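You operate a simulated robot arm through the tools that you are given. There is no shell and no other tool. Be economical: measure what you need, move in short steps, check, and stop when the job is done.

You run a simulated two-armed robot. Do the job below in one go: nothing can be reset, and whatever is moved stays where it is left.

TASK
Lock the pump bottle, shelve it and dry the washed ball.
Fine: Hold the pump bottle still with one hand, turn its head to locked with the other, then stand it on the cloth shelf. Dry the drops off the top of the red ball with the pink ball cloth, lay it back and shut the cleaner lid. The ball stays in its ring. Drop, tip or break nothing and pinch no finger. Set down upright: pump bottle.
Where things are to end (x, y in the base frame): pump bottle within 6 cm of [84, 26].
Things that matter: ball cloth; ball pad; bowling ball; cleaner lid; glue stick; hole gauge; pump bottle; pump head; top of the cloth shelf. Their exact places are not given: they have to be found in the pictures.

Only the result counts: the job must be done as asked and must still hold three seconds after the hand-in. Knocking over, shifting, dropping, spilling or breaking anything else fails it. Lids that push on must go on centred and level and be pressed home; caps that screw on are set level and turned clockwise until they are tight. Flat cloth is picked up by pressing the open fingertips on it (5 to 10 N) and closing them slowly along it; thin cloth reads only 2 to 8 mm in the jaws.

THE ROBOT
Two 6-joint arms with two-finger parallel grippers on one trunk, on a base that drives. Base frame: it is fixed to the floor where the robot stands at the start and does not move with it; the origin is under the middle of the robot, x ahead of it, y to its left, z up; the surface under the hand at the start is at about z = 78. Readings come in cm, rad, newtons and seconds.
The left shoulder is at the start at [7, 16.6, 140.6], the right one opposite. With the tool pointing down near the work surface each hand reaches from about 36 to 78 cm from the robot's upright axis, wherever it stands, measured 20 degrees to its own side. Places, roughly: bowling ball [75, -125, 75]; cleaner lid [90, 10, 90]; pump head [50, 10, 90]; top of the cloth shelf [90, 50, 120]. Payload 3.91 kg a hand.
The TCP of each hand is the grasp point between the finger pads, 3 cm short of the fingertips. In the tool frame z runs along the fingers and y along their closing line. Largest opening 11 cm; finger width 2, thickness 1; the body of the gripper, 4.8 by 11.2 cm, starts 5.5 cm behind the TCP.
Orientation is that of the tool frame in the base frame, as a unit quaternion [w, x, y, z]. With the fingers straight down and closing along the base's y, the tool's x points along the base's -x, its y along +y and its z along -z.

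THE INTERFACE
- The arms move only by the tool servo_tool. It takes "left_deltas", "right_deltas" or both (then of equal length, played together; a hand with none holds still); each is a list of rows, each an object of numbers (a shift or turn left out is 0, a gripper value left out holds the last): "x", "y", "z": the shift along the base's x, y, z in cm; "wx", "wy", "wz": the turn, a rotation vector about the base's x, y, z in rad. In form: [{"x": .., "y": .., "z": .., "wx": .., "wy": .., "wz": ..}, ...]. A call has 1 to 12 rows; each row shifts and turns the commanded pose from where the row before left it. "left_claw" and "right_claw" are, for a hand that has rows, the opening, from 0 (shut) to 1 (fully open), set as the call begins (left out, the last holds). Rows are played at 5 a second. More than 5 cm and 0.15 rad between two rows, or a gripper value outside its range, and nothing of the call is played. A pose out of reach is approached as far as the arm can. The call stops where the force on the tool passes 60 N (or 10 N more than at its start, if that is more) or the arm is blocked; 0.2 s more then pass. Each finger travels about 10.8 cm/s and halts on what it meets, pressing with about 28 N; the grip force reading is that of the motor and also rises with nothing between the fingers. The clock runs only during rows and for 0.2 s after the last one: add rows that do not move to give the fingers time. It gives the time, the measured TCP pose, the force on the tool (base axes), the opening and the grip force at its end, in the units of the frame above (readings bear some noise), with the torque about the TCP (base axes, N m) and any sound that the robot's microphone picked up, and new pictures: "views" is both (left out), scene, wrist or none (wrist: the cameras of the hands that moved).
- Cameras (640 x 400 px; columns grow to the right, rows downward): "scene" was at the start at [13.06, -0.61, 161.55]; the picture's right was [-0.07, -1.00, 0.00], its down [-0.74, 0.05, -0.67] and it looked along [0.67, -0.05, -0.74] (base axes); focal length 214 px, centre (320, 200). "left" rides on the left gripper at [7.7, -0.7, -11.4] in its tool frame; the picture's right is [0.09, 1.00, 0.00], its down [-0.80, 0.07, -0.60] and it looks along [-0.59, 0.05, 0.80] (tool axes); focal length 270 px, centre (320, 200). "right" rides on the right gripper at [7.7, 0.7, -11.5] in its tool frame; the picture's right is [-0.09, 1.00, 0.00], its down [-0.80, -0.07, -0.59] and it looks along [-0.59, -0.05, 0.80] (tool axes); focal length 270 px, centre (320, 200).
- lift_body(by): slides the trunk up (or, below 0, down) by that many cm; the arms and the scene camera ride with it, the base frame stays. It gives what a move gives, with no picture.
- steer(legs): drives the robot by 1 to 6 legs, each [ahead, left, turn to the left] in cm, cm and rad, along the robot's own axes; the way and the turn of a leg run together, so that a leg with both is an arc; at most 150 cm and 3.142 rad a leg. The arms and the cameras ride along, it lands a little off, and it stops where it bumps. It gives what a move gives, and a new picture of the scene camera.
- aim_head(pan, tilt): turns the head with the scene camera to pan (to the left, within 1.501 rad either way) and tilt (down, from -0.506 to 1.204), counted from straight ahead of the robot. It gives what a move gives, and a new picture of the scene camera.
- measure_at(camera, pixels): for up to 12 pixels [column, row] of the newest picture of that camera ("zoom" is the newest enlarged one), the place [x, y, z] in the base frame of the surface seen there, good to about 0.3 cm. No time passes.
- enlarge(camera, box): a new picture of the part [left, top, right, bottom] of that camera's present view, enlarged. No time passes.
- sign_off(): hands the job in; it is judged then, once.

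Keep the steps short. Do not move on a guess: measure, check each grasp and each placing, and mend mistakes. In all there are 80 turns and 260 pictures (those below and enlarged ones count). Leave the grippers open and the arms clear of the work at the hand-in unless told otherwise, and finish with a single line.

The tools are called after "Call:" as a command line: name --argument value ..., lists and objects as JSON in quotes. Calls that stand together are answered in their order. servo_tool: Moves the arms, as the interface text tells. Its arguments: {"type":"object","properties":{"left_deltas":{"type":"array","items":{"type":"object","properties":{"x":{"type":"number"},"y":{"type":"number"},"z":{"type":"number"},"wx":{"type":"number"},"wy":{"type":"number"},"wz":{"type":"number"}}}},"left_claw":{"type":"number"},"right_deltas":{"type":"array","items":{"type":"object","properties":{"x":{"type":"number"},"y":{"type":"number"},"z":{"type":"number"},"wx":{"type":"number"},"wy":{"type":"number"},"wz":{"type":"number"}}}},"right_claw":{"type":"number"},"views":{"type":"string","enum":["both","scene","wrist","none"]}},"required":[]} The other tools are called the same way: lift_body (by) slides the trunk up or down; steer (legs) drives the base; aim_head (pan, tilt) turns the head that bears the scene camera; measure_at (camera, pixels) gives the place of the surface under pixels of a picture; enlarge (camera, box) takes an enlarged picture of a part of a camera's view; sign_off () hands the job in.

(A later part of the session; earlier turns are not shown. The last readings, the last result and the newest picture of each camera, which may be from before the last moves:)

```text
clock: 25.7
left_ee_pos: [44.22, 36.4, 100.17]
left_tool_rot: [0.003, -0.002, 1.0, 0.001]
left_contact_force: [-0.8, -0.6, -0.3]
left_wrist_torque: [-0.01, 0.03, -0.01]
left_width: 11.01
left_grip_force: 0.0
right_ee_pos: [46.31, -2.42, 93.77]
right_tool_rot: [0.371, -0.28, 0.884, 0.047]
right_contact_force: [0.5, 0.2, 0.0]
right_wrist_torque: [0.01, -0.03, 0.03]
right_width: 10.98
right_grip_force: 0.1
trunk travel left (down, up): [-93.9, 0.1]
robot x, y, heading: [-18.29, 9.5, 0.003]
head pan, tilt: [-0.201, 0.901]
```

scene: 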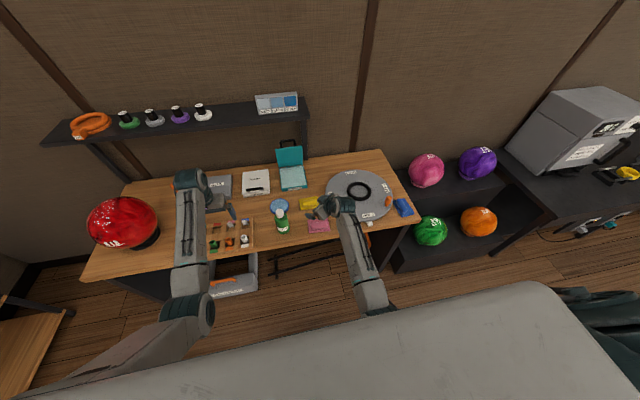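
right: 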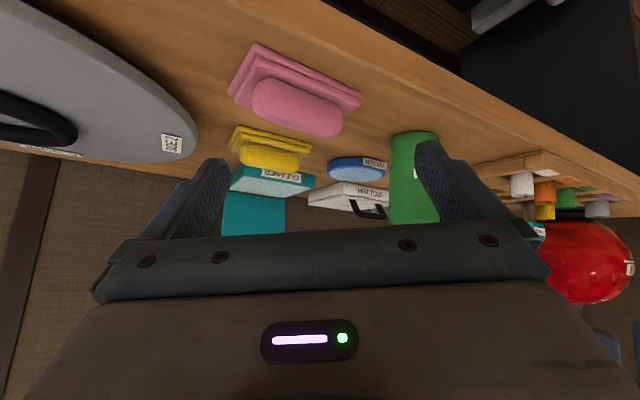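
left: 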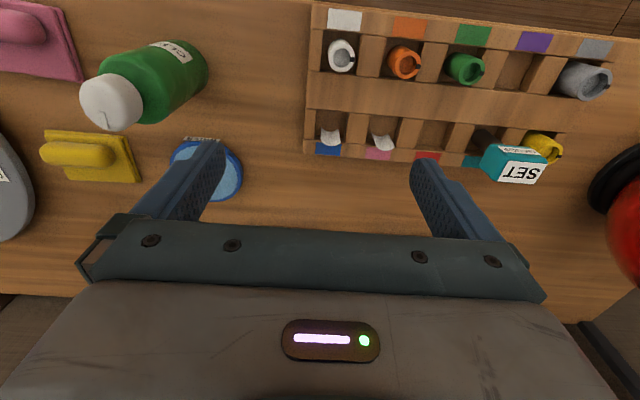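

I'll re-orient the right hand (heading 54° left, 52° tilt) and stage it about 12 cm short of the bottle along the approach line.

Call:
servo_tool --right_deltas '[{"x": -1, "wx": 0.0475, "wy": -0.0045, "wz": 0.098}, {"x": -1, "wx": 0.0475, "wy": -0.0045, "wz": 0.098}, {"x": -1, "wx": 0.0475, "wy": -0.0045, "wz": 0.098}, {"x": -1.2, "wx": 0.0475, "wy": -0.0045, "wz": 0.098}, {"y": 2}, {"y": 2}, {"y": 2}, {"y": 2.2}, {"z": -2.5}, {}]' --views "both"

```text
clock: 27.9
left_ee_pos: [44.33, 36.57, 99.9]
left_tool_rot: [0.002, -0.001, 1.0, -0.001]
left_contact_force: [-0.8, 0.0, 0.4]
left_wrist_torque: [0.02, -0.01, -0.03]
left_width: 11.02
left_grip_force: 0.0
right_ee_pos: [42.15, 5.73, 91.24]
right_tool_rot: [0.388, -0.411, 0.801, 0.199]
right_contact_force: [0.1, 0.4, 0.5]
right_wrist_torque: [0.01, -0.03, -0.02]
right_width: 11.0
right_grip_force: 0.0
trunk travel left (down, up): [-93.9, 0.1]
robot x, y, heading: [-17.79, 9.29, 0.007]
head pan, tilt: [-0.201, 0.901]
```

scene: 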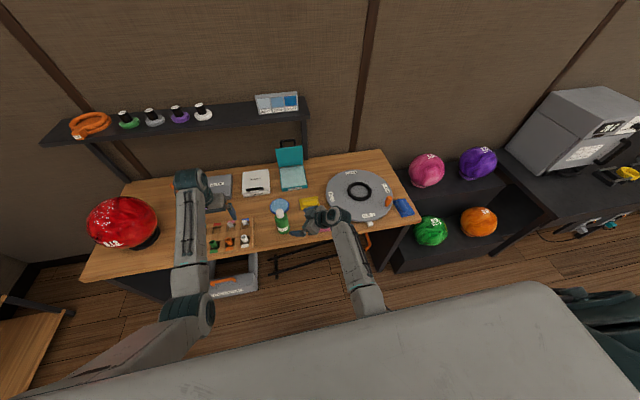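
right: 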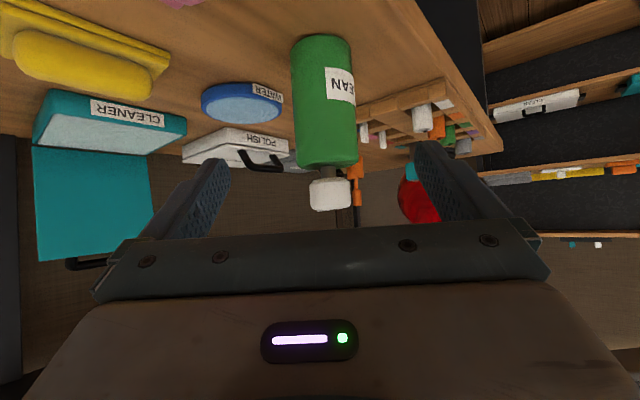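

I'm exactly on the approach line with the bottle centred between the fingers. Approaching.

Call:
servo_tool --right_deltas '[{"x": 1.1, "y": 1.53, "z": -1.49}, {"x": 1.1, "y": 1.53, "z": -1.49}, {"x": 1.1, "y": 1.53, "z": -1.49}, {"x": 1.1, "y": 1.53, "z": -1.49}, {"x": 1.05, "y": 1.53, "z": -1.49}, {}]' --views "wrist"

Call:
measure_at --camera "right" --pixels '[[325, 150], [325, 200], [325, 225], [300, 180], [350, 180]]'

```text
clock: 29.3
left_ee_pos: [44.34, 36.59, 99.96]
left_tool_rot: [0.001, -0.002, 1.0, -0.001]
left_contact_force: [-0.3, -0.3, -0.7]
left_wrist_torque: [0.06, -0.01, 0.02]
left_width: 11.01
left_grip_force: 0.1
right_ee_pos: [47.85, 13.47, 83.59]
right_tool_rot: [0.386, -0.411, 0.802, 0.196]
right_contact_force: [0.1, -0.3, 0.5]
right_wrist_torque: [0.01, -0.03, 0.0]
right_width: 10.98
right_grip_force: 0.0
trunk travel left (down, up): [-93.9, 0.1]
robot x, y, heading: [-17.57, 9.51, -0.0]
head pan, tilt: [-0.201, 0.901]
```

right: 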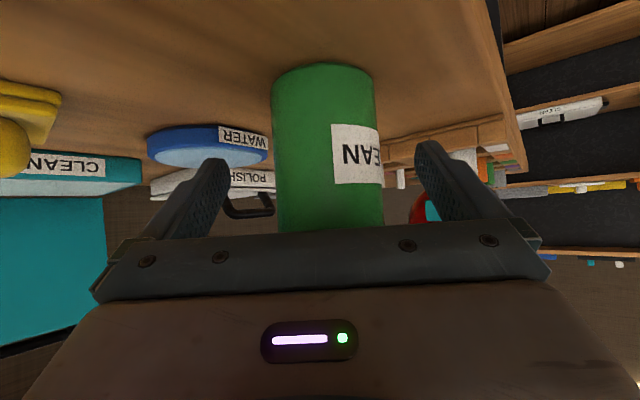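

```text
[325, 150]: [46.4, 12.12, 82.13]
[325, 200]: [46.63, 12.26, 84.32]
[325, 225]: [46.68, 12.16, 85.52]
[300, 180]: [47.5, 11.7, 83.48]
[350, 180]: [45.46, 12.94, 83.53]
```

The bottle is centred. I'll close the right gripper on the body.

Call:
servo_tool --right_deltas '[{"x": -0.1, "y": 0.1}, {}, {}, {}]' --right_claw 0.45 --views "none"

Call:
servo_tool --right_deltas '[{}, {}, {}, {}]' --left_deltas '[{"z": 0}, {}, {}, {}]' --left_claw 0.55 --views "wrist"

```text
clock: 30.3
left_ee_pos: [44.32, 36.58, 100.02]
left_tool_rot: [0.002, -0.002, 1.0, 0.0]
left_contact_force: [0.1, 0.3, 0.1]
left_wrist_torque: [-0.01, 0.01, -0.01]
left_width: 11.03
left_grip_force: 0.0
right_ee_pos: [47.99, 13.48, 83.83]
right_tool_rot: [0.388, -0.411, 0.801, 0.196]
right_contact_force: [3.2, 0.7, 6.3]
right_wrist_torque: [0.03, -0.19, 0.0]
right_width: 5.35
right_grip_force: 28.0
trunk travel left (down, up): [-93.9, 0.1]
robot x, y, heading: [-17.95, 9.29, 0.005]
head pan, tilt: [-0.201, 0.901]
```

```text
clock: 31.3
left_ee_pos: [44.31, 36.57, 100.07]
left_tool_rot: [0.001, -0.002, 1.0, -0.001]
left_contact_force: [0.3, -1.2, 0.3]
left_wrist_torque: [0.02, 0.01, 0.0]
left_width: 6.06
left_grip_force: 0.0
right_ee_pos: [47.95, 13.52, 83.8]
right_tool_rot: [0.387, -0.412, 0.801, 0.196]
right_contact_force: [6.7, 2.0, 17.0]
right_wrist_torque: [0.23, -0.18, -0.07]
right_width: 5.33
right_grip_force: 27.9
trunk travel left (down, up): [-93.9, 0.1]
robot x, y, heading: [-17.73, 9.0, 0.006]
head pan, tilt: [-0.201, 0.901]
```

right: 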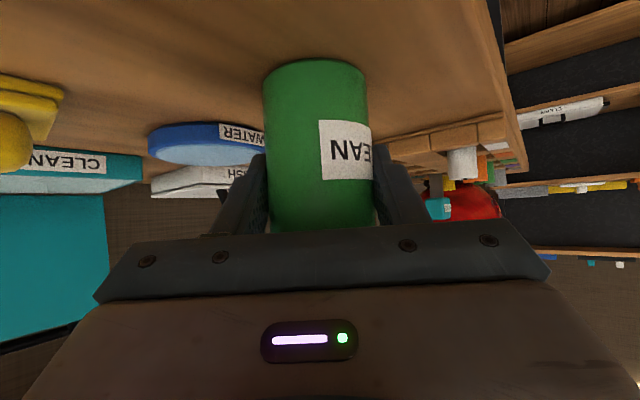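
left: 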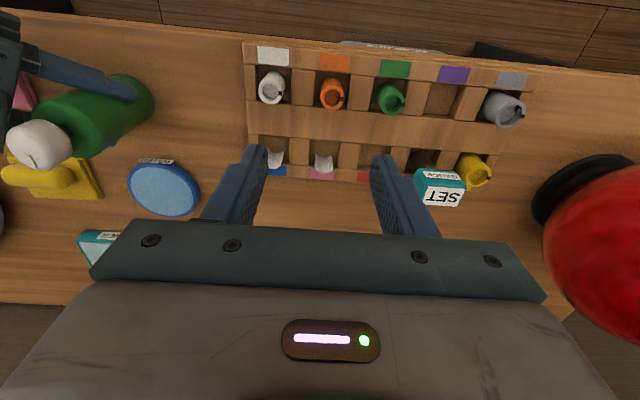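

The grip is firm at 5.3 cm. A 17 N upward push suggests the hand is pressing down slightly, so I'll relieve it by 0.2 cm while bringing the left hand above the head.

Call:
servo_tool --left_deltas '[{"x": 1, "y": -3}, {"x": 1, "y": -3}, {"x": 1, "y": -3}, {"x": 0.7, "y": -3}, {"y": -3}, {"y": -3}, {"y": -3}, {"y": -1.4}, {}]' --right_deltas '[{"z": 0.1}, {"z": 0.1}, {}, {}, {}, {}, {}, {}, {}]' --views "both"

Call:
enlarge --camera "left" --box '[220, 100, 420, 225]'

```text
clock: 33.3
left_ee_pos: [48.21, 15.1, 99.92]
left_tool_rot: [0.001, -0.006, 1.0, 0.003]
left_contact_force: [0.1, 0.0, -1.0]
left_wrist_torque: [0.01, 0.0, 0.02]
left_width: 6.07
left_grip_force: 0.1
right_ee_pos: [47.76, 13.28, 83.83]
right_tool_rot: [0.386, -0.412, 0.802, 0.195]
right_contact_force: [-0.3, 1.5, 2.0]
right_wrist_torque: [0.18, -0.11, 0.02]
right_width: 5.34
right_grip_force: 28.1
trunk travel left (down, up): [-93.9, 0.1]
robot x, y, heading: [-18.15, 9.8, 0.005]
head pan, tilt: [-0.201, 0.901]
```

scene: 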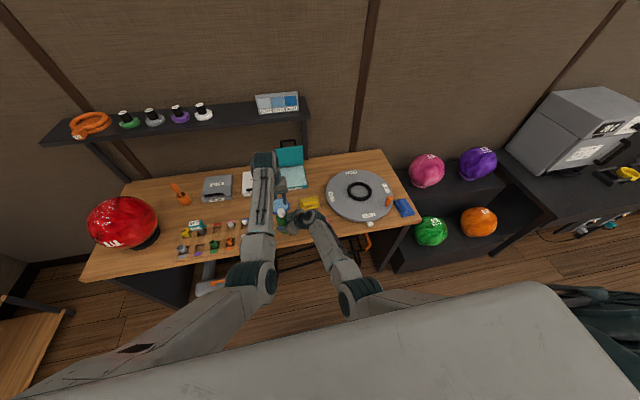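
right: 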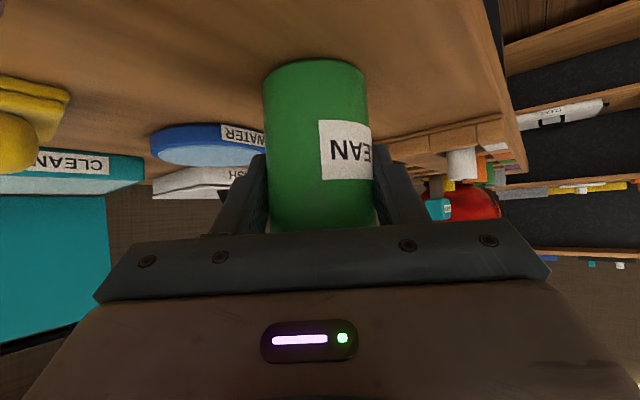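
left: 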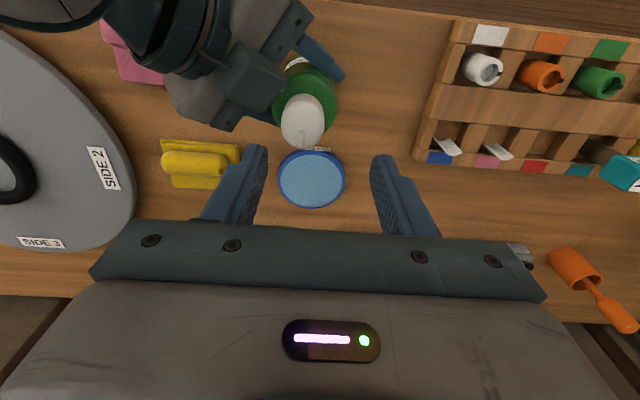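

```text
3.20 times, centred on (320, 162) of left
```

zoom: 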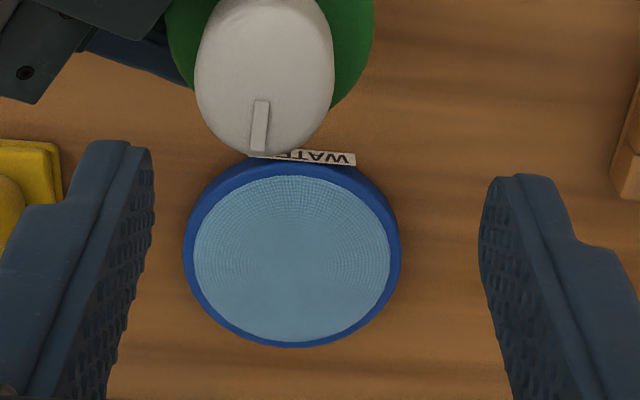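

The right force is now only 2 N. I'll measure the head precisely from the left camera.

Call:
measure_at --camera "left" --pixels '[[303, 100], [303, 120], [303, 140], [285, 125], [320, 125], [301, 145], [310, 150], [288, 110], [318, 110]]'

Call:
enlarge --camera "left" --box '[255, 70, 355, 160]'

```text
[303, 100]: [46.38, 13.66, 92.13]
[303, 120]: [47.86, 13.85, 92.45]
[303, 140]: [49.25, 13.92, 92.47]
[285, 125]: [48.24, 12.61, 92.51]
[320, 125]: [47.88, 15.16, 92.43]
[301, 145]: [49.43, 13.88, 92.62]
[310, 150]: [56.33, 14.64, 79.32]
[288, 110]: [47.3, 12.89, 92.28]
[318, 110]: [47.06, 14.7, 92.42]
```

```text
4.44 times, centred on (305, 115) of left
```

zoom: 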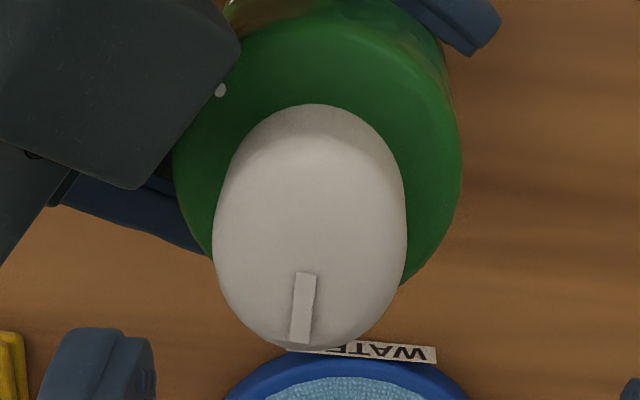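

I notice a small pale dot on the bottle's shoulder at zoom (220,90), possibly the lock mark. I'll measure it and look closer.

Call:
measure_at --camera "zoom" --pixels '[[220, 90], [260, 75], [300, 290], [303, 330], [215, 230], [404, 230], [310, 345], [310, 110]]'

Call:
enlarge --camera "left" --box '[270, 75, 310, 105]'

Call:
enlarge --camera "scene" --box '[265, 195, 300, 240]'

```text
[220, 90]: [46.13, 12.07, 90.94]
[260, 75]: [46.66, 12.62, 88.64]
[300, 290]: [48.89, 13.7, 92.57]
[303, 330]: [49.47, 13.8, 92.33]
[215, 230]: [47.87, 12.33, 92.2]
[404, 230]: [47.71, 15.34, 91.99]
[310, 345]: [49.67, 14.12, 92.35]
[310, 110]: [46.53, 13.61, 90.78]
```

```text
13.33 times, centred on (290, 90) of left
```

zoom: 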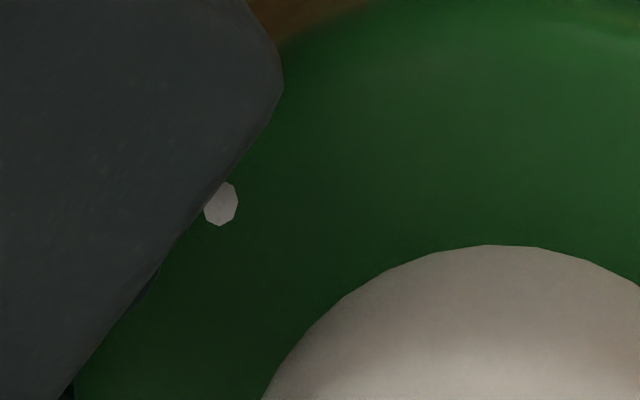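

```text
8.89 times, centred on (282, 218) of scene
```

zoom: 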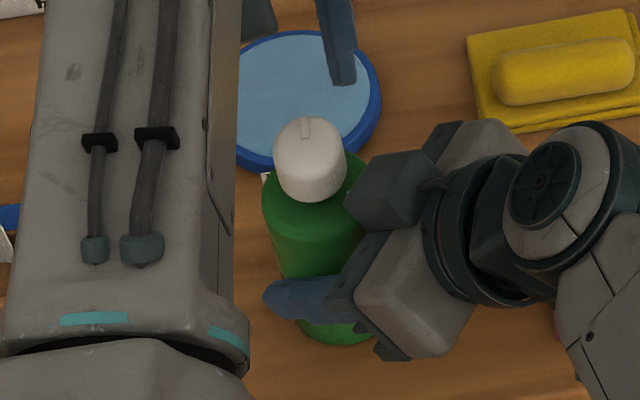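

I'll check whether that dot is on the bottle or on the gripper.

Call:
enlarge --camera "left" --box '[270, 75, 310, 105]'

Call:
measure_at --camera "zoom" --pixels '[[221, 205], [228, 200], [225, 215], [245, 205], [235, 190], [190, 195], [165, 225], [260, 240], [300, 150]]'

```text
13.33 times, centred on (290, 90) of left
```

zoom: 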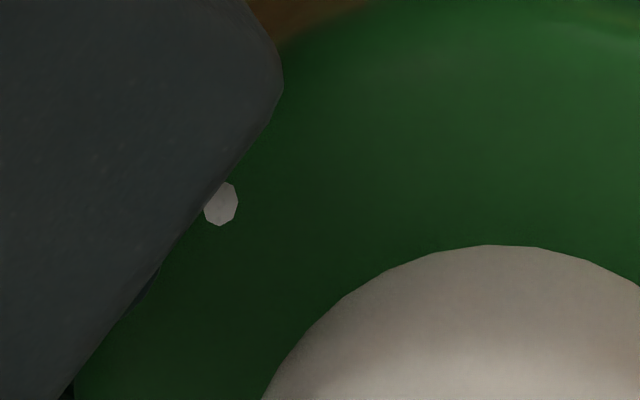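

```text
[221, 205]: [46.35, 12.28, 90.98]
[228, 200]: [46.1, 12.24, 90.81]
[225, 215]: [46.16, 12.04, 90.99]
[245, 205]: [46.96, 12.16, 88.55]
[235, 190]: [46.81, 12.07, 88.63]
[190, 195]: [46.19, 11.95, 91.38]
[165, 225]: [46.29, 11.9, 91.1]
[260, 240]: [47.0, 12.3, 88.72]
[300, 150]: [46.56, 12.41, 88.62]
```

That dot is at z≈91, on the right gripper's edge, so there is no lock mark on the bottle. To keep the left fingers clear of the right hand, I'll yaw the left hand by +1.8 rad before descending, and centre it over the head.

Call:
servo_tool --left_deltas '[{"wz": 0.148}, {"wz": 0.148}, {"wz": 0.148}, {"wz": 0.148}, {"wz": 0.148}, {"wz": 0.148}, {"wz": 0.148}, {"wz": 0.148}, {"wz": 0.148}, {"wz": 0.148}, {"wz": 0.148}, {"wz": 0.148, "x": -0.3, "y": -0.4}]' --views "wrist"

```text
clock: 35.9
left_ee_pos: [48.24, 15.28, 100.13]
left_tool_rot: [-0.012, 0.782, -0.623, -0.003]
left_contact_force: [-0.8, -1.3, 0.1]
left_wrist_torque: [0.01, -0.01, 0.03]
left_width: 6.05
left_grip_force: 0.1
right_ee_pos: [47.75, 13.2, 83.8]
right_tool_rot: [0.385, -0.412, 0.803, 0.195]
right_contact_force: [-1.3, -0.8, 2.3]
right_wrist_torque: [0.07, -0.01, -0.02]
right_width: 5.34
right_grip_force: 28.0
trunk travel left (down, up): [-93.9, 0.1]
robot x, y, heading: [-17.88, 9.31, 0.01]
head pan, tilt: [-0.201, 0.901]
```

left: 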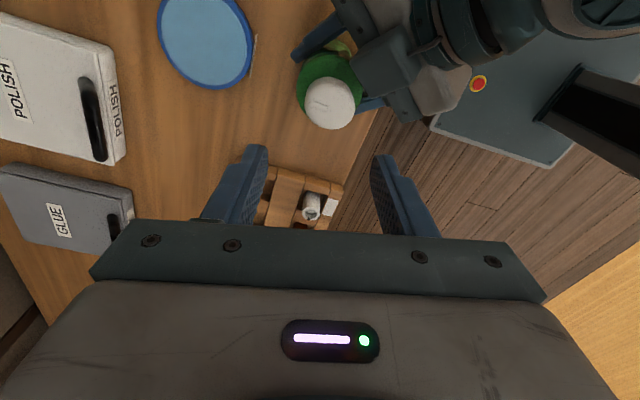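

The rotation is fine. Now I'll correct the xy and descend to z≈96.

Call:
servo_tool --left_deltas '[{"x": -0.3, "y": -0.7}, {"y": -0.7}, {"z": -2}, {"z": -2}, {}]' --views "wrist"

Call:
measure_at --camera "left" --pixels '[[325, 140], [325, 150], [310, 140], [340, 140], [325, 125], [325, 160]]'

```text
clock: 37.1
left_ee_pos: [48.52, 14.36, 96.47]
left_tool_rot: [-0.015, 0.781, -0.624, -0.002]
left_contact_force: [0.3, 0.1, 0.0]
left_wrist_torque: [-0.02, -0.04, -0.02]
left_width: 6.05
left_grip_force: 0.1
right_ee_pos: [47.69, 13.22, 83.84]
right_tool_rot: [0.385, -0.412, 0.802, 0.195]
right_contact_force: [0.0, -0.3, 1.1]
right_wrist_torque: [0.06, 0.02, 0.0]
right_width: 5.34
right_grip_force: 28.1
trunk travel left (down, up): [-93.9, 0.1]
robot x, y, heading: [-18.18, 9.53, 0.006]
head pan, tilt: [-0.201, 0.901]
```

left: 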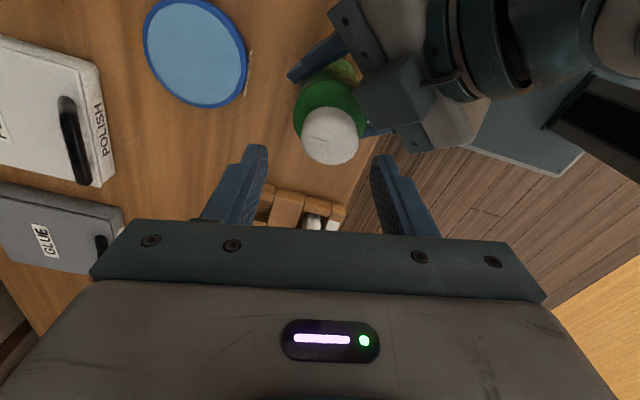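

```text
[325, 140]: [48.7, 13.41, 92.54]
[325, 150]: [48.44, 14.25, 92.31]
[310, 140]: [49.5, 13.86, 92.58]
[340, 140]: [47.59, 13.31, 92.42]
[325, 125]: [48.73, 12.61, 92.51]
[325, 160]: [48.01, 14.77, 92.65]
```

Call:
enlarge --camera "left" --box '[280, 80, 380, 180]'

Call:
measure_at --camera "left" --pixels '[[304, 130], [355, 130], [330, 112], [330, 155], [330, 130], [330, 162], [330, 108], [306, 120], [354, 120]]'

```text
4.00 times, centred on (330, 130) of left
```

zoom: 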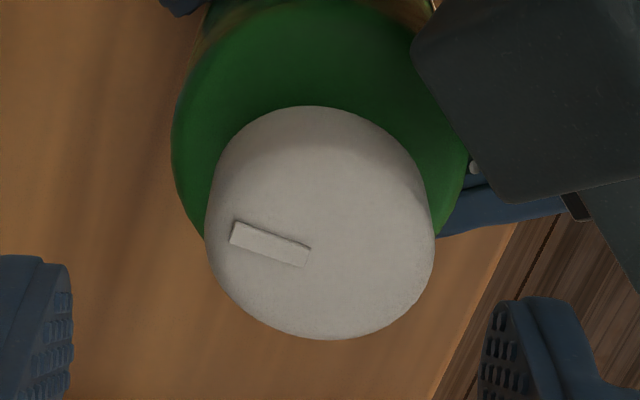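

```text
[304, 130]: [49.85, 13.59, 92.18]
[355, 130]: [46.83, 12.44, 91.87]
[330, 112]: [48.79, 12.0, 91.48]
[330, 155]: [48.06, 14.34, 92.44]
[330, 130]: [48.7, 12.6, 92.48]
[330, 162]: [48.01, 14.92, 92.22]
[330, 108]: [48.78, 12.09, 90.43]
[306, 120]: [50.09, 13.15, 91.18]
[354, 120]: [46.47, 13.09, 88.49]
```

From the image, the head centre is offset by (-0.45, -0.85) from the TCP. I'll correct that and descend to z≈93.2.

Call:
servo_tool --left_deltas '[{"x": -0.45, "y": -0.85}, {}, {"z": -1.5}, {"z": -1.5}, {}]' --views "wrist"

Call:
enlarge --camera "left" --box '[220, 110, 420, 235]'

```text
clock: 38.1
left_ee_pos: [48.39, 14.24, 94.21]
left_tool_rot: [-0.02, 0.783, -0.621, -0.002]
left_contact_force: [0.0, -0.6, 0.2]
left_wrist_torque: [0.01, 0.0, -0.02]
left_width: 6.03
left_grip_force: 0.2
right_ee_pos: [47.61, 12.96, 83.44]
right_tool_rot: [0.383, -0.412, 0.804, 0.193]
right_contact_force: [-3.0, -0.2, 7.1]
right_wrist_torque: [-0.11, 0.35, -0.03]
right_width: 5.29
right_grip_force: 27.7
trunk travel left (down, up): [-93.9, 0.1]
robot x, y, heading: [-17.93, 9.49, 0.005]
head pan, tilt: [-0.201, 0.901]
stopped in row 5 (left hand): the force on the tool passed its limit at 75 N (the readings are from after the stop); the commanded pose is now the measured one
```

left: 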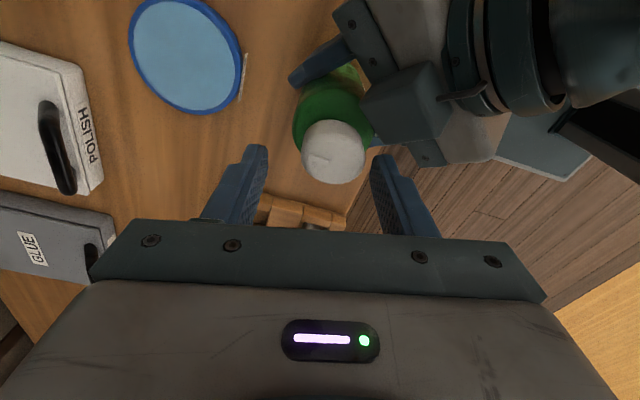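

```text
3.20 times, centred on (320, 172) of left
```

zoom: 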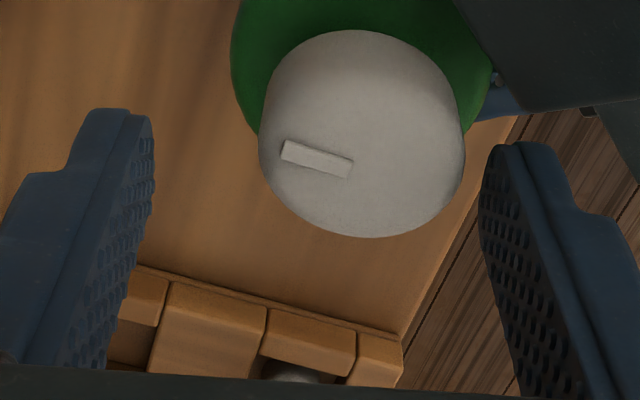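

Something touched at 75 N. I'll measure the right hand's parts as seen from the left camera to find the interference.

Call:
measure_at --camera "left" --pixels '[[370, 100], [400, 80], [440, 100], [420, 120], [455, 95], [470, 140], [430, 155], [470, 50], [520, 60], [560, 90], [400, 20], [350, 20]]'

Call:
enlarge --camera "scene" --box '[235, 150, 365, 300]'

```text
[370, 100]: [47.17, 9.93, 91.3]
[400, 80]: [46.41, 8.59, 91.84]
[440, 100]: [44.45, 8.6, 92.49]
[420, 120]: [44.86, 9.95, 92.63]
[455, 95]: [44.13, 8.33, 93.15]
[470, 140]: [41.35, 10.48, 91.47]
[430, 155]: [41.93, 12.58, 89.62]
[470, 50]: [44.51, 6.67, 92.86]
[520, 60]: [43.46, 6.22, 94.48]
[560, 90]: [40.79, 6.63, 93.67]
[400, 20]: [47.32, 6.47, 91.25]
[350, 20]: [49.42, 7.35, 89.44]
```

```text
2.67 times, centred on (300, 225) of scene
```

zoom: 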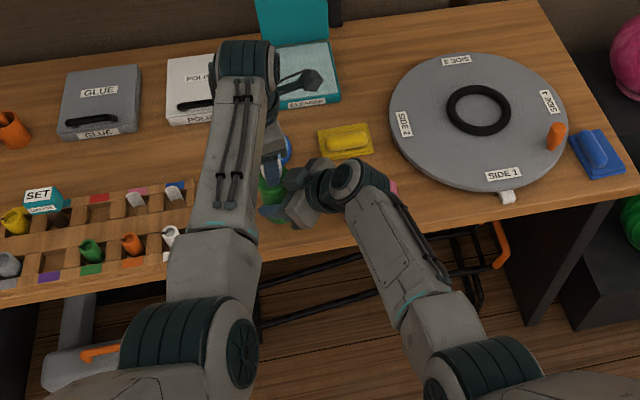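

The open finger at this yaw overlapped the right gripper's front block. I'll rise, narrow the opening to 4.6 cm, and yaw back to about 1.5 where there is clearance. Then I'll re-centre.

Call:
servo_tool --left_deltas '[{"z": 1.5}, {"z": 1}, {"wz": -0.14}, {"wz": -0.14}, {"x": -0.25, "y": -0.5}, {"x": -0.25, "y": -0.5}, {}, {}]' --left_claw 0.42 --views "wrist"

Call:
enlarge --camera "left" --box '[240, 90, 400, 190]'

```text
clock: 39.9
left_ee_pos: [48.8, 15.04, 96.96]
left_tool_rot: [0.032, -0.694, 0.72, 0.004]
left_contact_force: [-0.2, -0.1, -0.5]
left_wrist_torque: [-0.02, 0.04, -0.02]
left_width: 4.64
left_grip_force: 0.1
right_ee_pos: [47.68, 13.07, 83.53]
right_tool_rot: [0.383, -0.411, 0.804, 0.193]
right_contact_force: [4.3, 0.0, 8.7]
right_wrist_torque: [0.27, -0.48, -0.13]
right_width: 5.3
right_grip_force: 28.2
trunk travel left (down, up): [-93.9, 0.1]
robot x, y, heading: [-17.91, 9.29, 0.008]
head pan, tilt: [-0.201, 0.901]
```

left: 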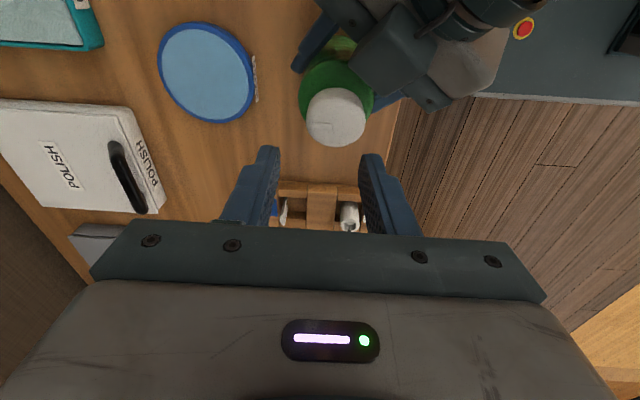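

```text
4.00 times, centred on (320, 140) of left
```

zoom: 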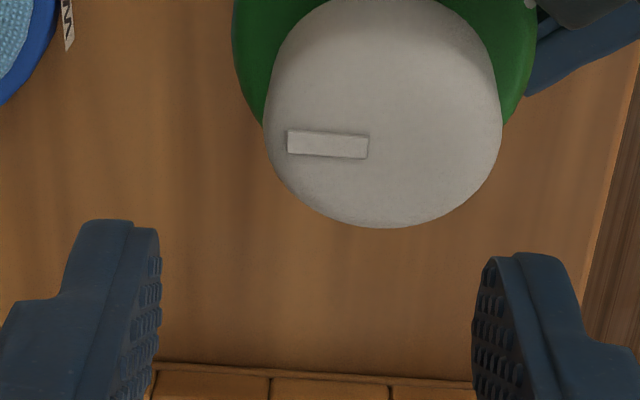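

The left hand isn't following my -y corrections. I'll test a plain command and see.

Call:
servo_tool --left_deltas '[{"y": -0.8, "x": -0.4}, {"y": -0.8, "x": -0.4}, {}, {}, {}]' --views "none"

```text
clock: 41.3
left_ee_pos: [48.91, 16.42, 96.92]
left_tool_rot: [0.047, -0.7, 0.712, 0.012]
left_contact_force: [0.2, -0.9, -0.8]
left_wrist_torque: [0.0, 0.0, -0.01]
left_width: 4.63
left_grip_force: 0.1
right_ee_pos: [47.58, 13.1, 83.43]
right_tool_rot: [0.384, -0.412, 0.804, 0.193]
right_contact_force: [-0.8, -0.9, 5.6]
right_wrist_torque: [0.11, 0.05, 0.09]
right_width: 5.28
right_grip_force: 28.1
trunk travel left (down, up): [-93.9, 0.1]
robot x, y, heading: [-18.12, 9.41, 0.006]
head pan, tilt: [-0.201, 0.901]
stopped in row 5 (left hand): the arm was blocked; the commanded pose is now the measured one
```

The left arm is mechanically blocked going inward while its elbow is bent. Extended arms do better, so I'll back the left hand off and carry the held bottle forward with the right hand (+6.5 x, lifted 1.5 cm). The left hand can then reach it further out.

Call:
servo_tool --left_deltas '[{"z": 2, "y": 1}, {"z": 2, "y": 1}, {"y": 1}, {}, {}, {}, {}]' --right_deltas '[{"z": 0.5}, {"z": 0.5}, {"z": 0.5}, {"x": 1.6}, {"x": 1.6}, {"x": 1.6}, {"x": 1.6}]' --views "both"

```text
clock: 42.9
left_ee_pos: [48.54, 18.66, 100.91]
left_tool_rot: [0.045, -0.7, 0.712, 0.011]
left_contact_force: [-0.2, 0.8, -0.3]
left_wrist_torque: [0.02, 0.02, -0.01]
left_width: 4.62
left_grip_force: 0.1
right_ee_pos: [53.4, 13.17, 84.7]
right_tool_rot: [0.381, -0.413, 0.804, 0.196]
right_contact_force: [-13.5, -0.9, -6.6]
right_wrist_torque: [-0.13, 0.82, 0.15]
right_width: 5.29
right_grip_force: 28.2
trunk travel left (down, up): [-93.9, 0.1]
robot x, y, heading: [-18.14, 9.25, 0.003]
head pan, tilt: [-0.201, 0.901]
```

scene: 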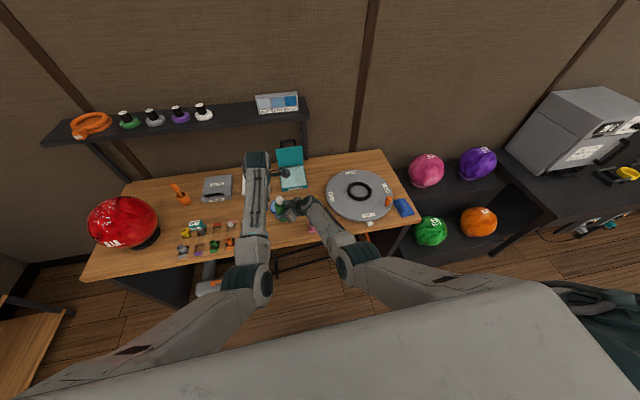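
right: 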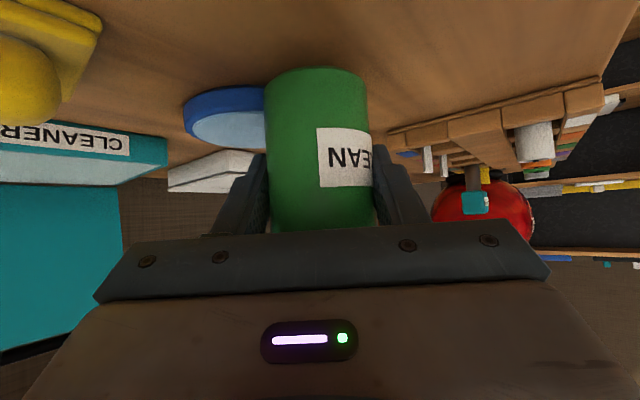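
left: 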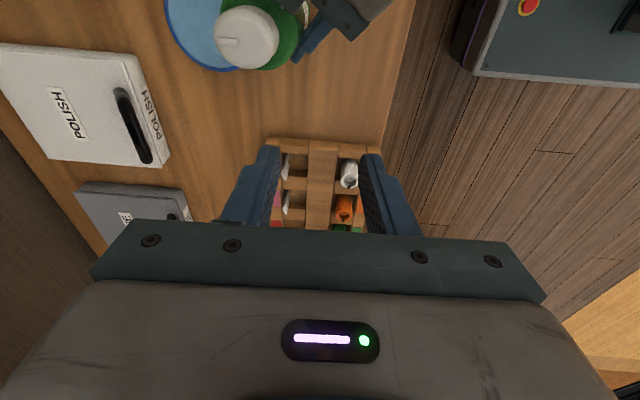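

A 13.5 N reaction in x appears; the bottle may be close to the blue pad. I'll lift 2 cm at once, back off 1 cm, and re-check.

Call:
servo_tool --right_deltas '[{"z": 1, "x": -0.3}, {"z": 1, "x": -0.7}, {}, {}]' --views "wrist"

Call:
enlarge --camera "left" --box '[150, 0, 310, 90]'

Call:
measure_at --camera "left" --pixels '[[175, 30], [195, 55], [250, 35], [262, 40], [240, 40]]'

```text
clock: 43.9
left_ee_pos: [48.84, 18.72, 100.76]
left_tool_rot: [0.043, -0.7, 0.712, 0.012]
left_contact_force: [-0.2, 0.3, 0.2]
left_wrist_torque: [0.0, 0.0, 0.01]
left_width: 4.63
left_grip_force: 0.0
right_ee_pos: [53.28, 13.16, 86.85]
right_tool_rot: [0.382, -0.412, 0.804, 0.194]
right_contact_force: [-0.2, 0.0, -1.8]
right_wrist_torque: [-0.02, 0.01, -0.02]
right_width: 5.31
right_grip_force: 28.2
trunk travel left (down, up): [-93.9, 0.1]
robot x, y, heading: [-18.14, 9.36, 0.004]
head pan, tilt: [-0.201, 0.901]
```

right: 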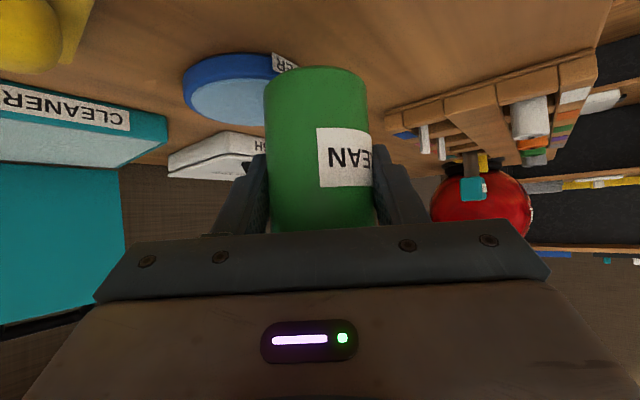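

```text
4.00 times, centred on (230, 45) of left
```

zoom: 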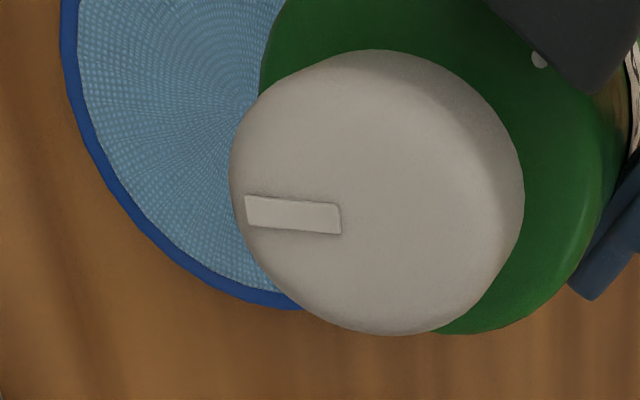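

```text
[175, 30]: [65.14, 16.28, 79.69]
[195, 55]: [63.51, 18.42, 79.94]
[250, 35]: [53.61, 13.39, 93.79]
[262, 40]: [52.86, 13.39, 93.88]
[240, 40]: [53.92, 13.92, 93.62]
```

The hand is free in the air now. I'll check whether the blue pad moved, using a zoomed scene view.

Call:
enlarge --camera "scene" --box '[260, 180, 310, 220]'

Call:
enlarge --camera "right" --box '[170, 40, 330, 150]'

Call:
measure_at --camera "right" --pixels '[[185, 85], [195, 68], [230, 54], [262, 55], [187, 95], [200, 112], [240, 122], [290, 62]]'

```text
10.00 times, centred on (285, 200) of scene
```

zoom: 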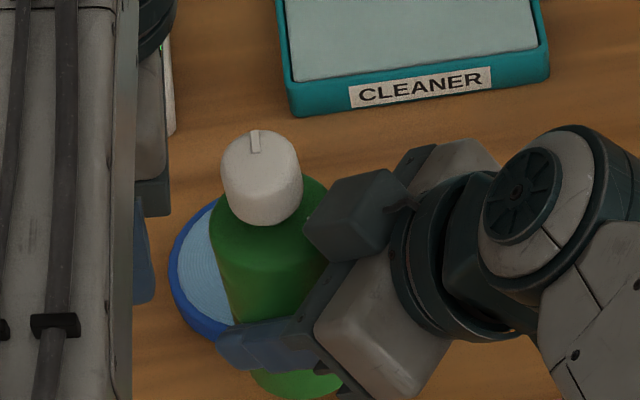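

```text
3.64 times, centred on (250, 95) of right
```

zoom: 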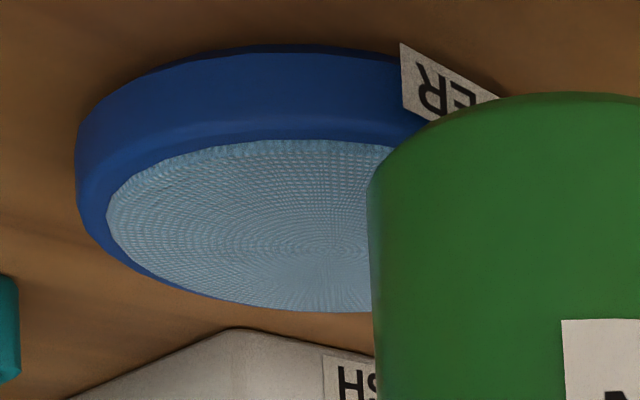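

```text
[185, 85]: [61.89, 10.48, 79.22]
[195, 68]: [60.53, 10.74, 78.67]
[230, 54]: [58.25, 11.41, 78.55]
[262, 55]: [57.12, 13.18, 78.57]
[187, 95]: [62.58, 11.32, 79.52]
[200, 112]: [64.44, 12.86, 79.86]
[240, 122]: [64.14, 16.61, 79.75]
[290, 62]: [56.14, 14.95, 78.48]
```

The pad's outline still fits centre (61.3, 15), so it hasn't moved. I'll check the little dot again now from this different angle, and look around for other marks.

Call:
enlarge --camera "left" --box '[265, 0, 305, 25]'

Call:
measure_at --camera "zoom" --pixels '[[315, 165], [320, 160], [325, 170], [280, 190], [350, 250], [250, 100], [400, 100]]'

```text
16.00 times, centred on (285, 12) of left
```

zoom: 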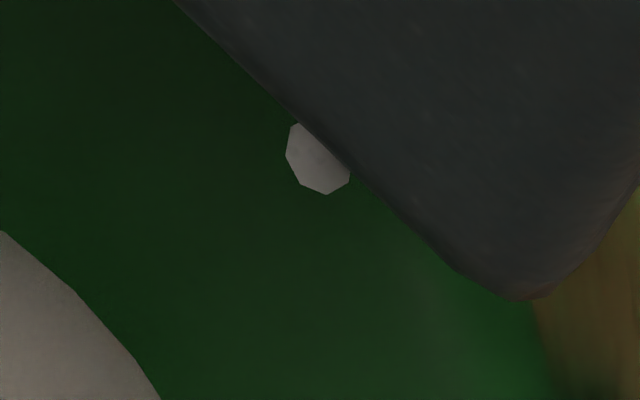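

```text
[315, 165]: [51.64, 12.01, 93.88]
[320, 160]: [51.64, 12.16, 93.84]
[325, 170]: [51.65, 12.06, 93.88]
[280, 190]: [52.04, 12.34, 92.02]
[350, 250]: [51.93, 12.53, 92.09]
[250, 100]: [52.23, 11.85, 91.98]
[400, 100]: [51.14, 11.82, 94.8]
```

Call:
measure_at --camera "scene" --pixels '[[278.5, 196], [279, 199], [279.2, 201.5], [280, 204.5], [282, 202], [279, 194.5]]'

Call:
measure_at --camera "left" --pixels '[[245, 20], [245, 50], [230, 40], [265, 40], [275, 30], [280, 55], [290, 40]]'

```text
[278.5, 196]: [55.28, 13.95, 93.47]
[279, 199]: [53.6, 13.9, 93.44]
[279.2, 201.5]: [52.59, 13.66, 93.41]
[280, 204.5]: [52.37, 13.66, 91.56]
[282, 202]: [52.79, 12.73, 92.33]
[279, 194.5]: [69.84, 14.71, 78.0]
```

```text
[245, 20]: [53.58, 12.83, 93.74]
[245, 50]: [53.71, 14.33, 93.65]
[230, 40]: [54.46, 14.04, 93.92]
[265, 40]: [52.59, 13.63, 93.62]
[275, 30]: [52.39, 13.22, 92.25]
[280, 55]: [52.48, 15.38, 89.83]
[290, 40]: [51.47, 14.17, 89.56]
```

Call:
measure_at --camera "right" --pixels '[[315, 72], [315, 90], [315, 150], [315, 220], [345, 132], [345, 180]]'

Call:
enlarge --camera "right" --box '[220, 50, 420, 240]'

```text
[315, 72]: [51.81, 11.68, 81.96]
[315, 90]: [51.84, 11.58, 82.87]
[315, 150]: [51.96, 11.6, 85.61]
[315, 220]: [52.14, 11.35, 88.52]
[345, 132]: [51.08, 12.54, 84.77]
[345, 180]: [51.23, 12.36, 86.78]
```

```text
2.11 times, centred on (320, 145) of right
```

zoom: 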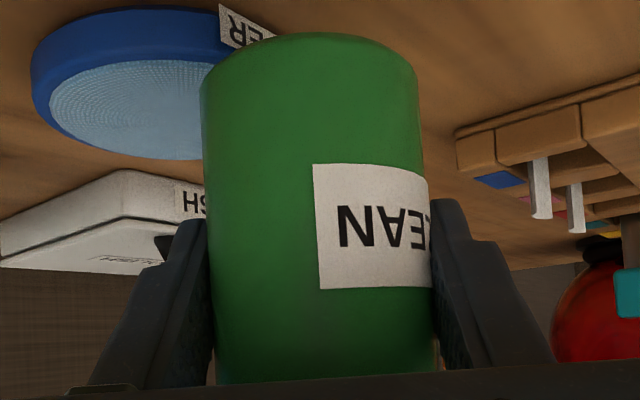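

I need certainty about the head height versus the shoulder, so I'll take dense measurements in the scene view.

Call:
enlarge --camera "scene" --box '[268, 188, 298, 224]'

Call:
measure_at --camera "zoom" --pixels '[[240, 60], [250, 100], [255, 130], [255, 150], [255, 170], [255, 190], [255, 210], [255, 240], [310, 130], [330, 110], [190, 170], [300, 160]]'

```text
11.11 times, centred on (283, 206) of scene
```

zoom: 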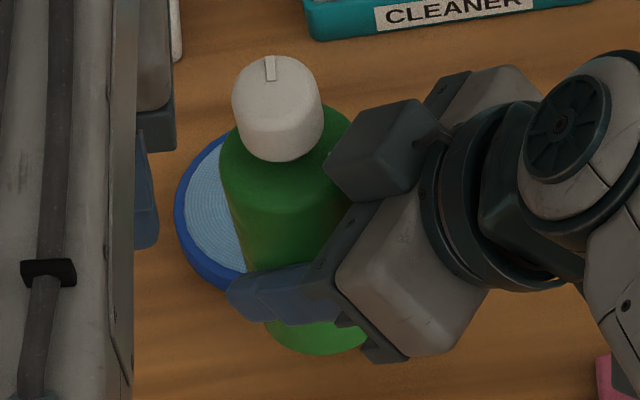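

```text
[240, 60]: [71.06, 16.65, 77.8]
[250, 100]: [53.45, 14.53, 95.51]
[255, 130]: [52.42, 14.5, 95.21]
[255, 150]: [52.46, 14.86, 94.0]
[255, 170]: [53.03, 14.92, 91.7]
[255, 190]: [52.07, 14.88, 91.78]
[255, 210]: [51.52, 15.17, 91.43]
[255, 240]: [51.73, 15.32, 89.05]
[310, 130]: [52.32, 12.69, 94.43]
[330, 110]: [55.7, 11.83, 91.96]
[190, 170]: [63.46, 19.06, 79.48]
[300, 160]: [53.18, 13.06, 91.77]
```

Those earlier readings were from stale pictures. In the fresh zoom the head top is at 95.5 and the shoulder at 91.8, so everything is intact. Next I'll level the left hand and move it out to x=53.6, then in to y=13.6, staying high.

Call:
servo_tool --left_deltas '[{"x": 1.6, "z": 1, "wx": -0.04, "wy": 0.026, "wz": -0.052}, {"x": 1.6, "wx": -0.038, "wy": 0.026, "wz": -0.052}, {"x": 1.6}, {"y": -1.7}, {"y": -1.7}, {"y": -1.7}, {}, {}]' --views "wrist"

```text
clock: 45.7
left_ee_pos: [53.58, 13.65, 101.78]
left_tool_rot: [-0.002, -0.663, 0.749, 0.0]
left_contact_force: [-0.1, 0.2, -0.2]
left_wrist_torque: [0.03, 0.0, -0.01]
left_width: 4.6
left_grip_force: 0.0
right_ee_pos: [53.21, 13.13, 86.88]
right_tool_rot: [0.383, -0.412, 0.804, 0.193]
right_contact_force: [0.2, -1.1, -2.5]
right_wrist_torque: [0.01, 0.0, 0.02]
right_width: 5.26
right_grip_force: 28.0
trunk travel left (down, up): [-93.9, 0.1]
robot x, y, heading: [-18.18, 9.39, 0.003]
head pan, tilt: [-0.201, 0.901]
```

left: 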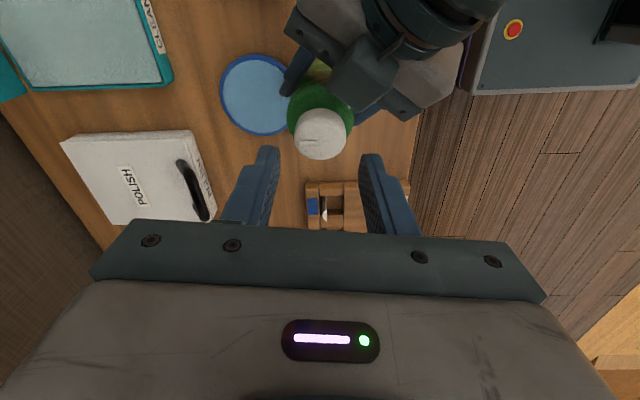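

The hand is perfectly centred. Descending to z≈96.3 now.

Call:
servo_tool --left_deltas '[{"z": -1.5}, {"z": -1.5}, {"z": -1.2}, {"z": -1.2}, {}, {}]' --views "wrist"

```text
clock: 47.1
left_ee_pos: [53.72, 13.72, 96.33]
left_tool_rot: [-0.001, -0.663, 0.749, 0.0]
left_contact_force: [0.3, -0.7, -0.5]
left_wrist_torque: [-0.01, 0.0, 0.0]
left_width: 4.63
left_grip_force: 0.0
right_ee_pos: [53.11, 13.07, 86.93]
right_tool_rot: [0.383, -0.412, 0.804, 0.194]
right_contact_force: [0.2, -0.1, -0.8]
right_wrist_torque: [-0.03, 0.02, 0.0]
right_width: 5.31
right_grip_force: 28.1
trunk travel left (down, up): [-93.9, 0.1]
robot x, y, heading: [-17.9, 9.61, 0.004]
head pan, tilt: [-0.201, 0.901]
```

left: 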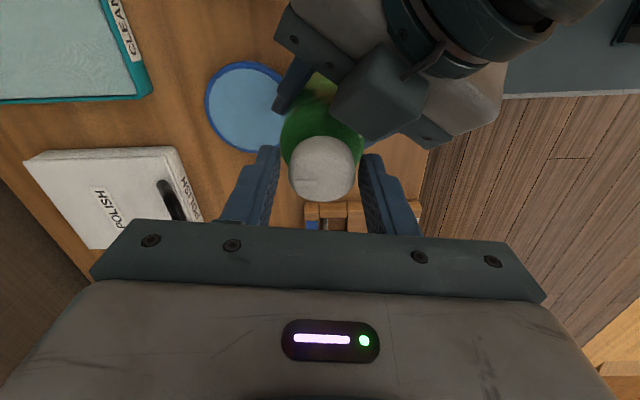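

The head is between the fingers. I'll close the left gripper on it.

Call:
servo_tool --left_deltas '[{"y": -0.15}, {}, {}, {}]' --left_claw 0.22 --views "none"

```text
clock: 48.1
left_ee_pos: [53.77, 13.5, 96.35]
left_tool_rot: [-0.001, -0.663, 0.749, 0.001]
left_contact_force: [-21.3, 8.7, 14.2]
left_wrist_torque: [0.68, 1.1, -0.01]
left_width: 3.28
left_grip_force: 27.8
right_ee_pos: [53.15, 13.02, 86.87]
right_tool_rot: [0.382, -0.412, 0.804, 0.193]
right_contact_force: [20.7, -9.4, -15.7]
right_wrist_torque: [0.03, 0.92, -0.18]
right_width: 5.29
right_grip_force: 27.6
trunk travel left (down, up): [-93.9, 0.1]
robot x, y, heading: [-18.24, 9.36, 0.006]
head pan, tilt: [-0.201, 0.901]
```

It's gripped at 3.28 cm. The arms load each other by about 20 N along x, so I'll relax by -0.2 in x and +0.1 in z, then turn clockwise 0.5 rad.

Call:
servo_tool --left_deltas '[{"x": -0.2, "y": 0.1, "z": 0.1}, {}, {"wz": -0.1}, {"wz": -0.1}, {"wz": -0.1}, {"wz": -0.1}, {"wz": -0.1}, {}]' --views "wrist"

Call:
enlarge --camera "left" --box '[260, 120, 380, 210]'

```text
clock: 49.9
left_ee_pos: [53.45, 13.7, 96.42]
left_tool_rot: [-0.002, -0.457, 0.89, -0.001]
left_contact_force: [17.5, 3.3, -11.0]
left_wrist_torque: [0.14, -0.79, 0.01]
left_width: 3.25
left_grip_force: 28.3
right_ee_pos: [53.23, 13.09, 86.88]
right_tool_rot: [0.383, -0.412, 0.804, 0.194]
right_contact_force: [-17.1, -3.8, 10.4]
right_wrist_torque: [0.18, -0.85, 0.08]
right_width: 5.31
right_grip_force: 27.7
trunk travel left (down, up): [-93.9, 0.1]
robot x, y, heading: [-18.29, 9.14, 0.005]
head pan, tilt: [-0.201, 0.901]
```

left: 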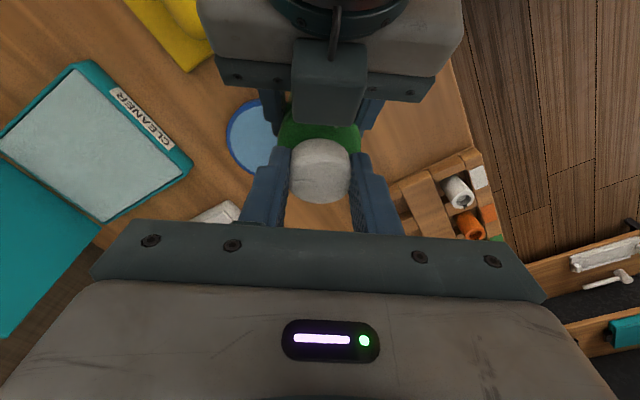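

```text
4.44 times, centred on (320, 165) of left
```

zoom: 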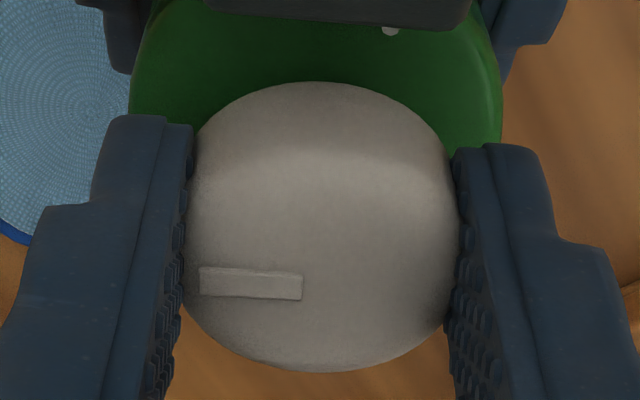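

The head turned with the fingers (mark still at the same place in the hand view). I'll go on another 0.6 rad.

Call:
servo_tool --left_deltas '[{"x": 0.1, "wz": -0.1}, {"wz": -0.1}, {"wz": -0.1}, {"wz": -0.1}, {"wz": -0.1}, {"wz": -0.1}, {}]' --views "wrist"

Call:
enlarge --camera "left" --box '[260, 120, 380, 210]'

```text
clock: 51.5
left_ee_pos: [53.55, 13.63, 96.43]
left_tool_rot: [-0.002, -0.173, 0.985, 0.0]
left_contact_force: [-15.9, -3.9, 10.1]
left_wrist_torque: [-0.36, 0.75, 0.02]
left_width: 3.21
left_grip_force: 28.5
right_ee_pos: [53.15, 13.03, 86.84]
right_tool_rot: [0.383, -0.411, 0.805, 0.193]
right_contact_force: [15.8, 5.3, -11.8]
right_wrist_torque: [-0.08, 0.8, -0.1]
right_width: 5.3
right_grip_force: 28.3
trunk travel left (down, up): [-93.9, 0.1]
robot x, y, heading: [-18.2, 9.32, 0.003]
head pan, tilt: [-0.201, 0.901]
```

left: 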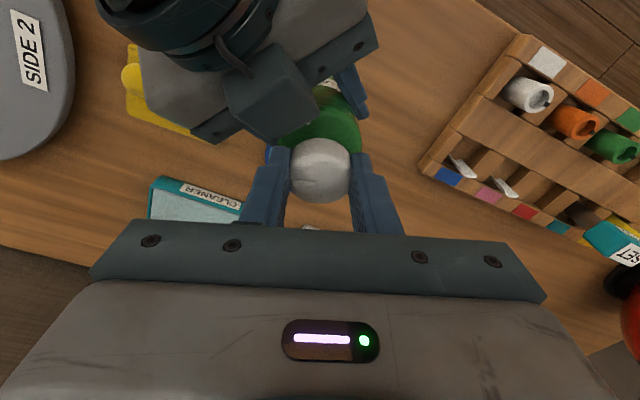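

```text
4.44 times, centred on (320, 165) of left
```

zoom: 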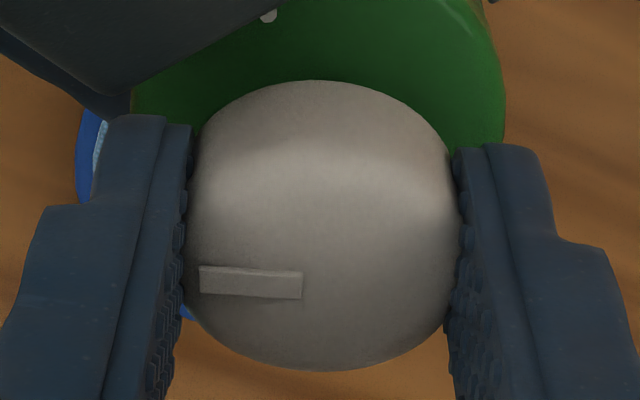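

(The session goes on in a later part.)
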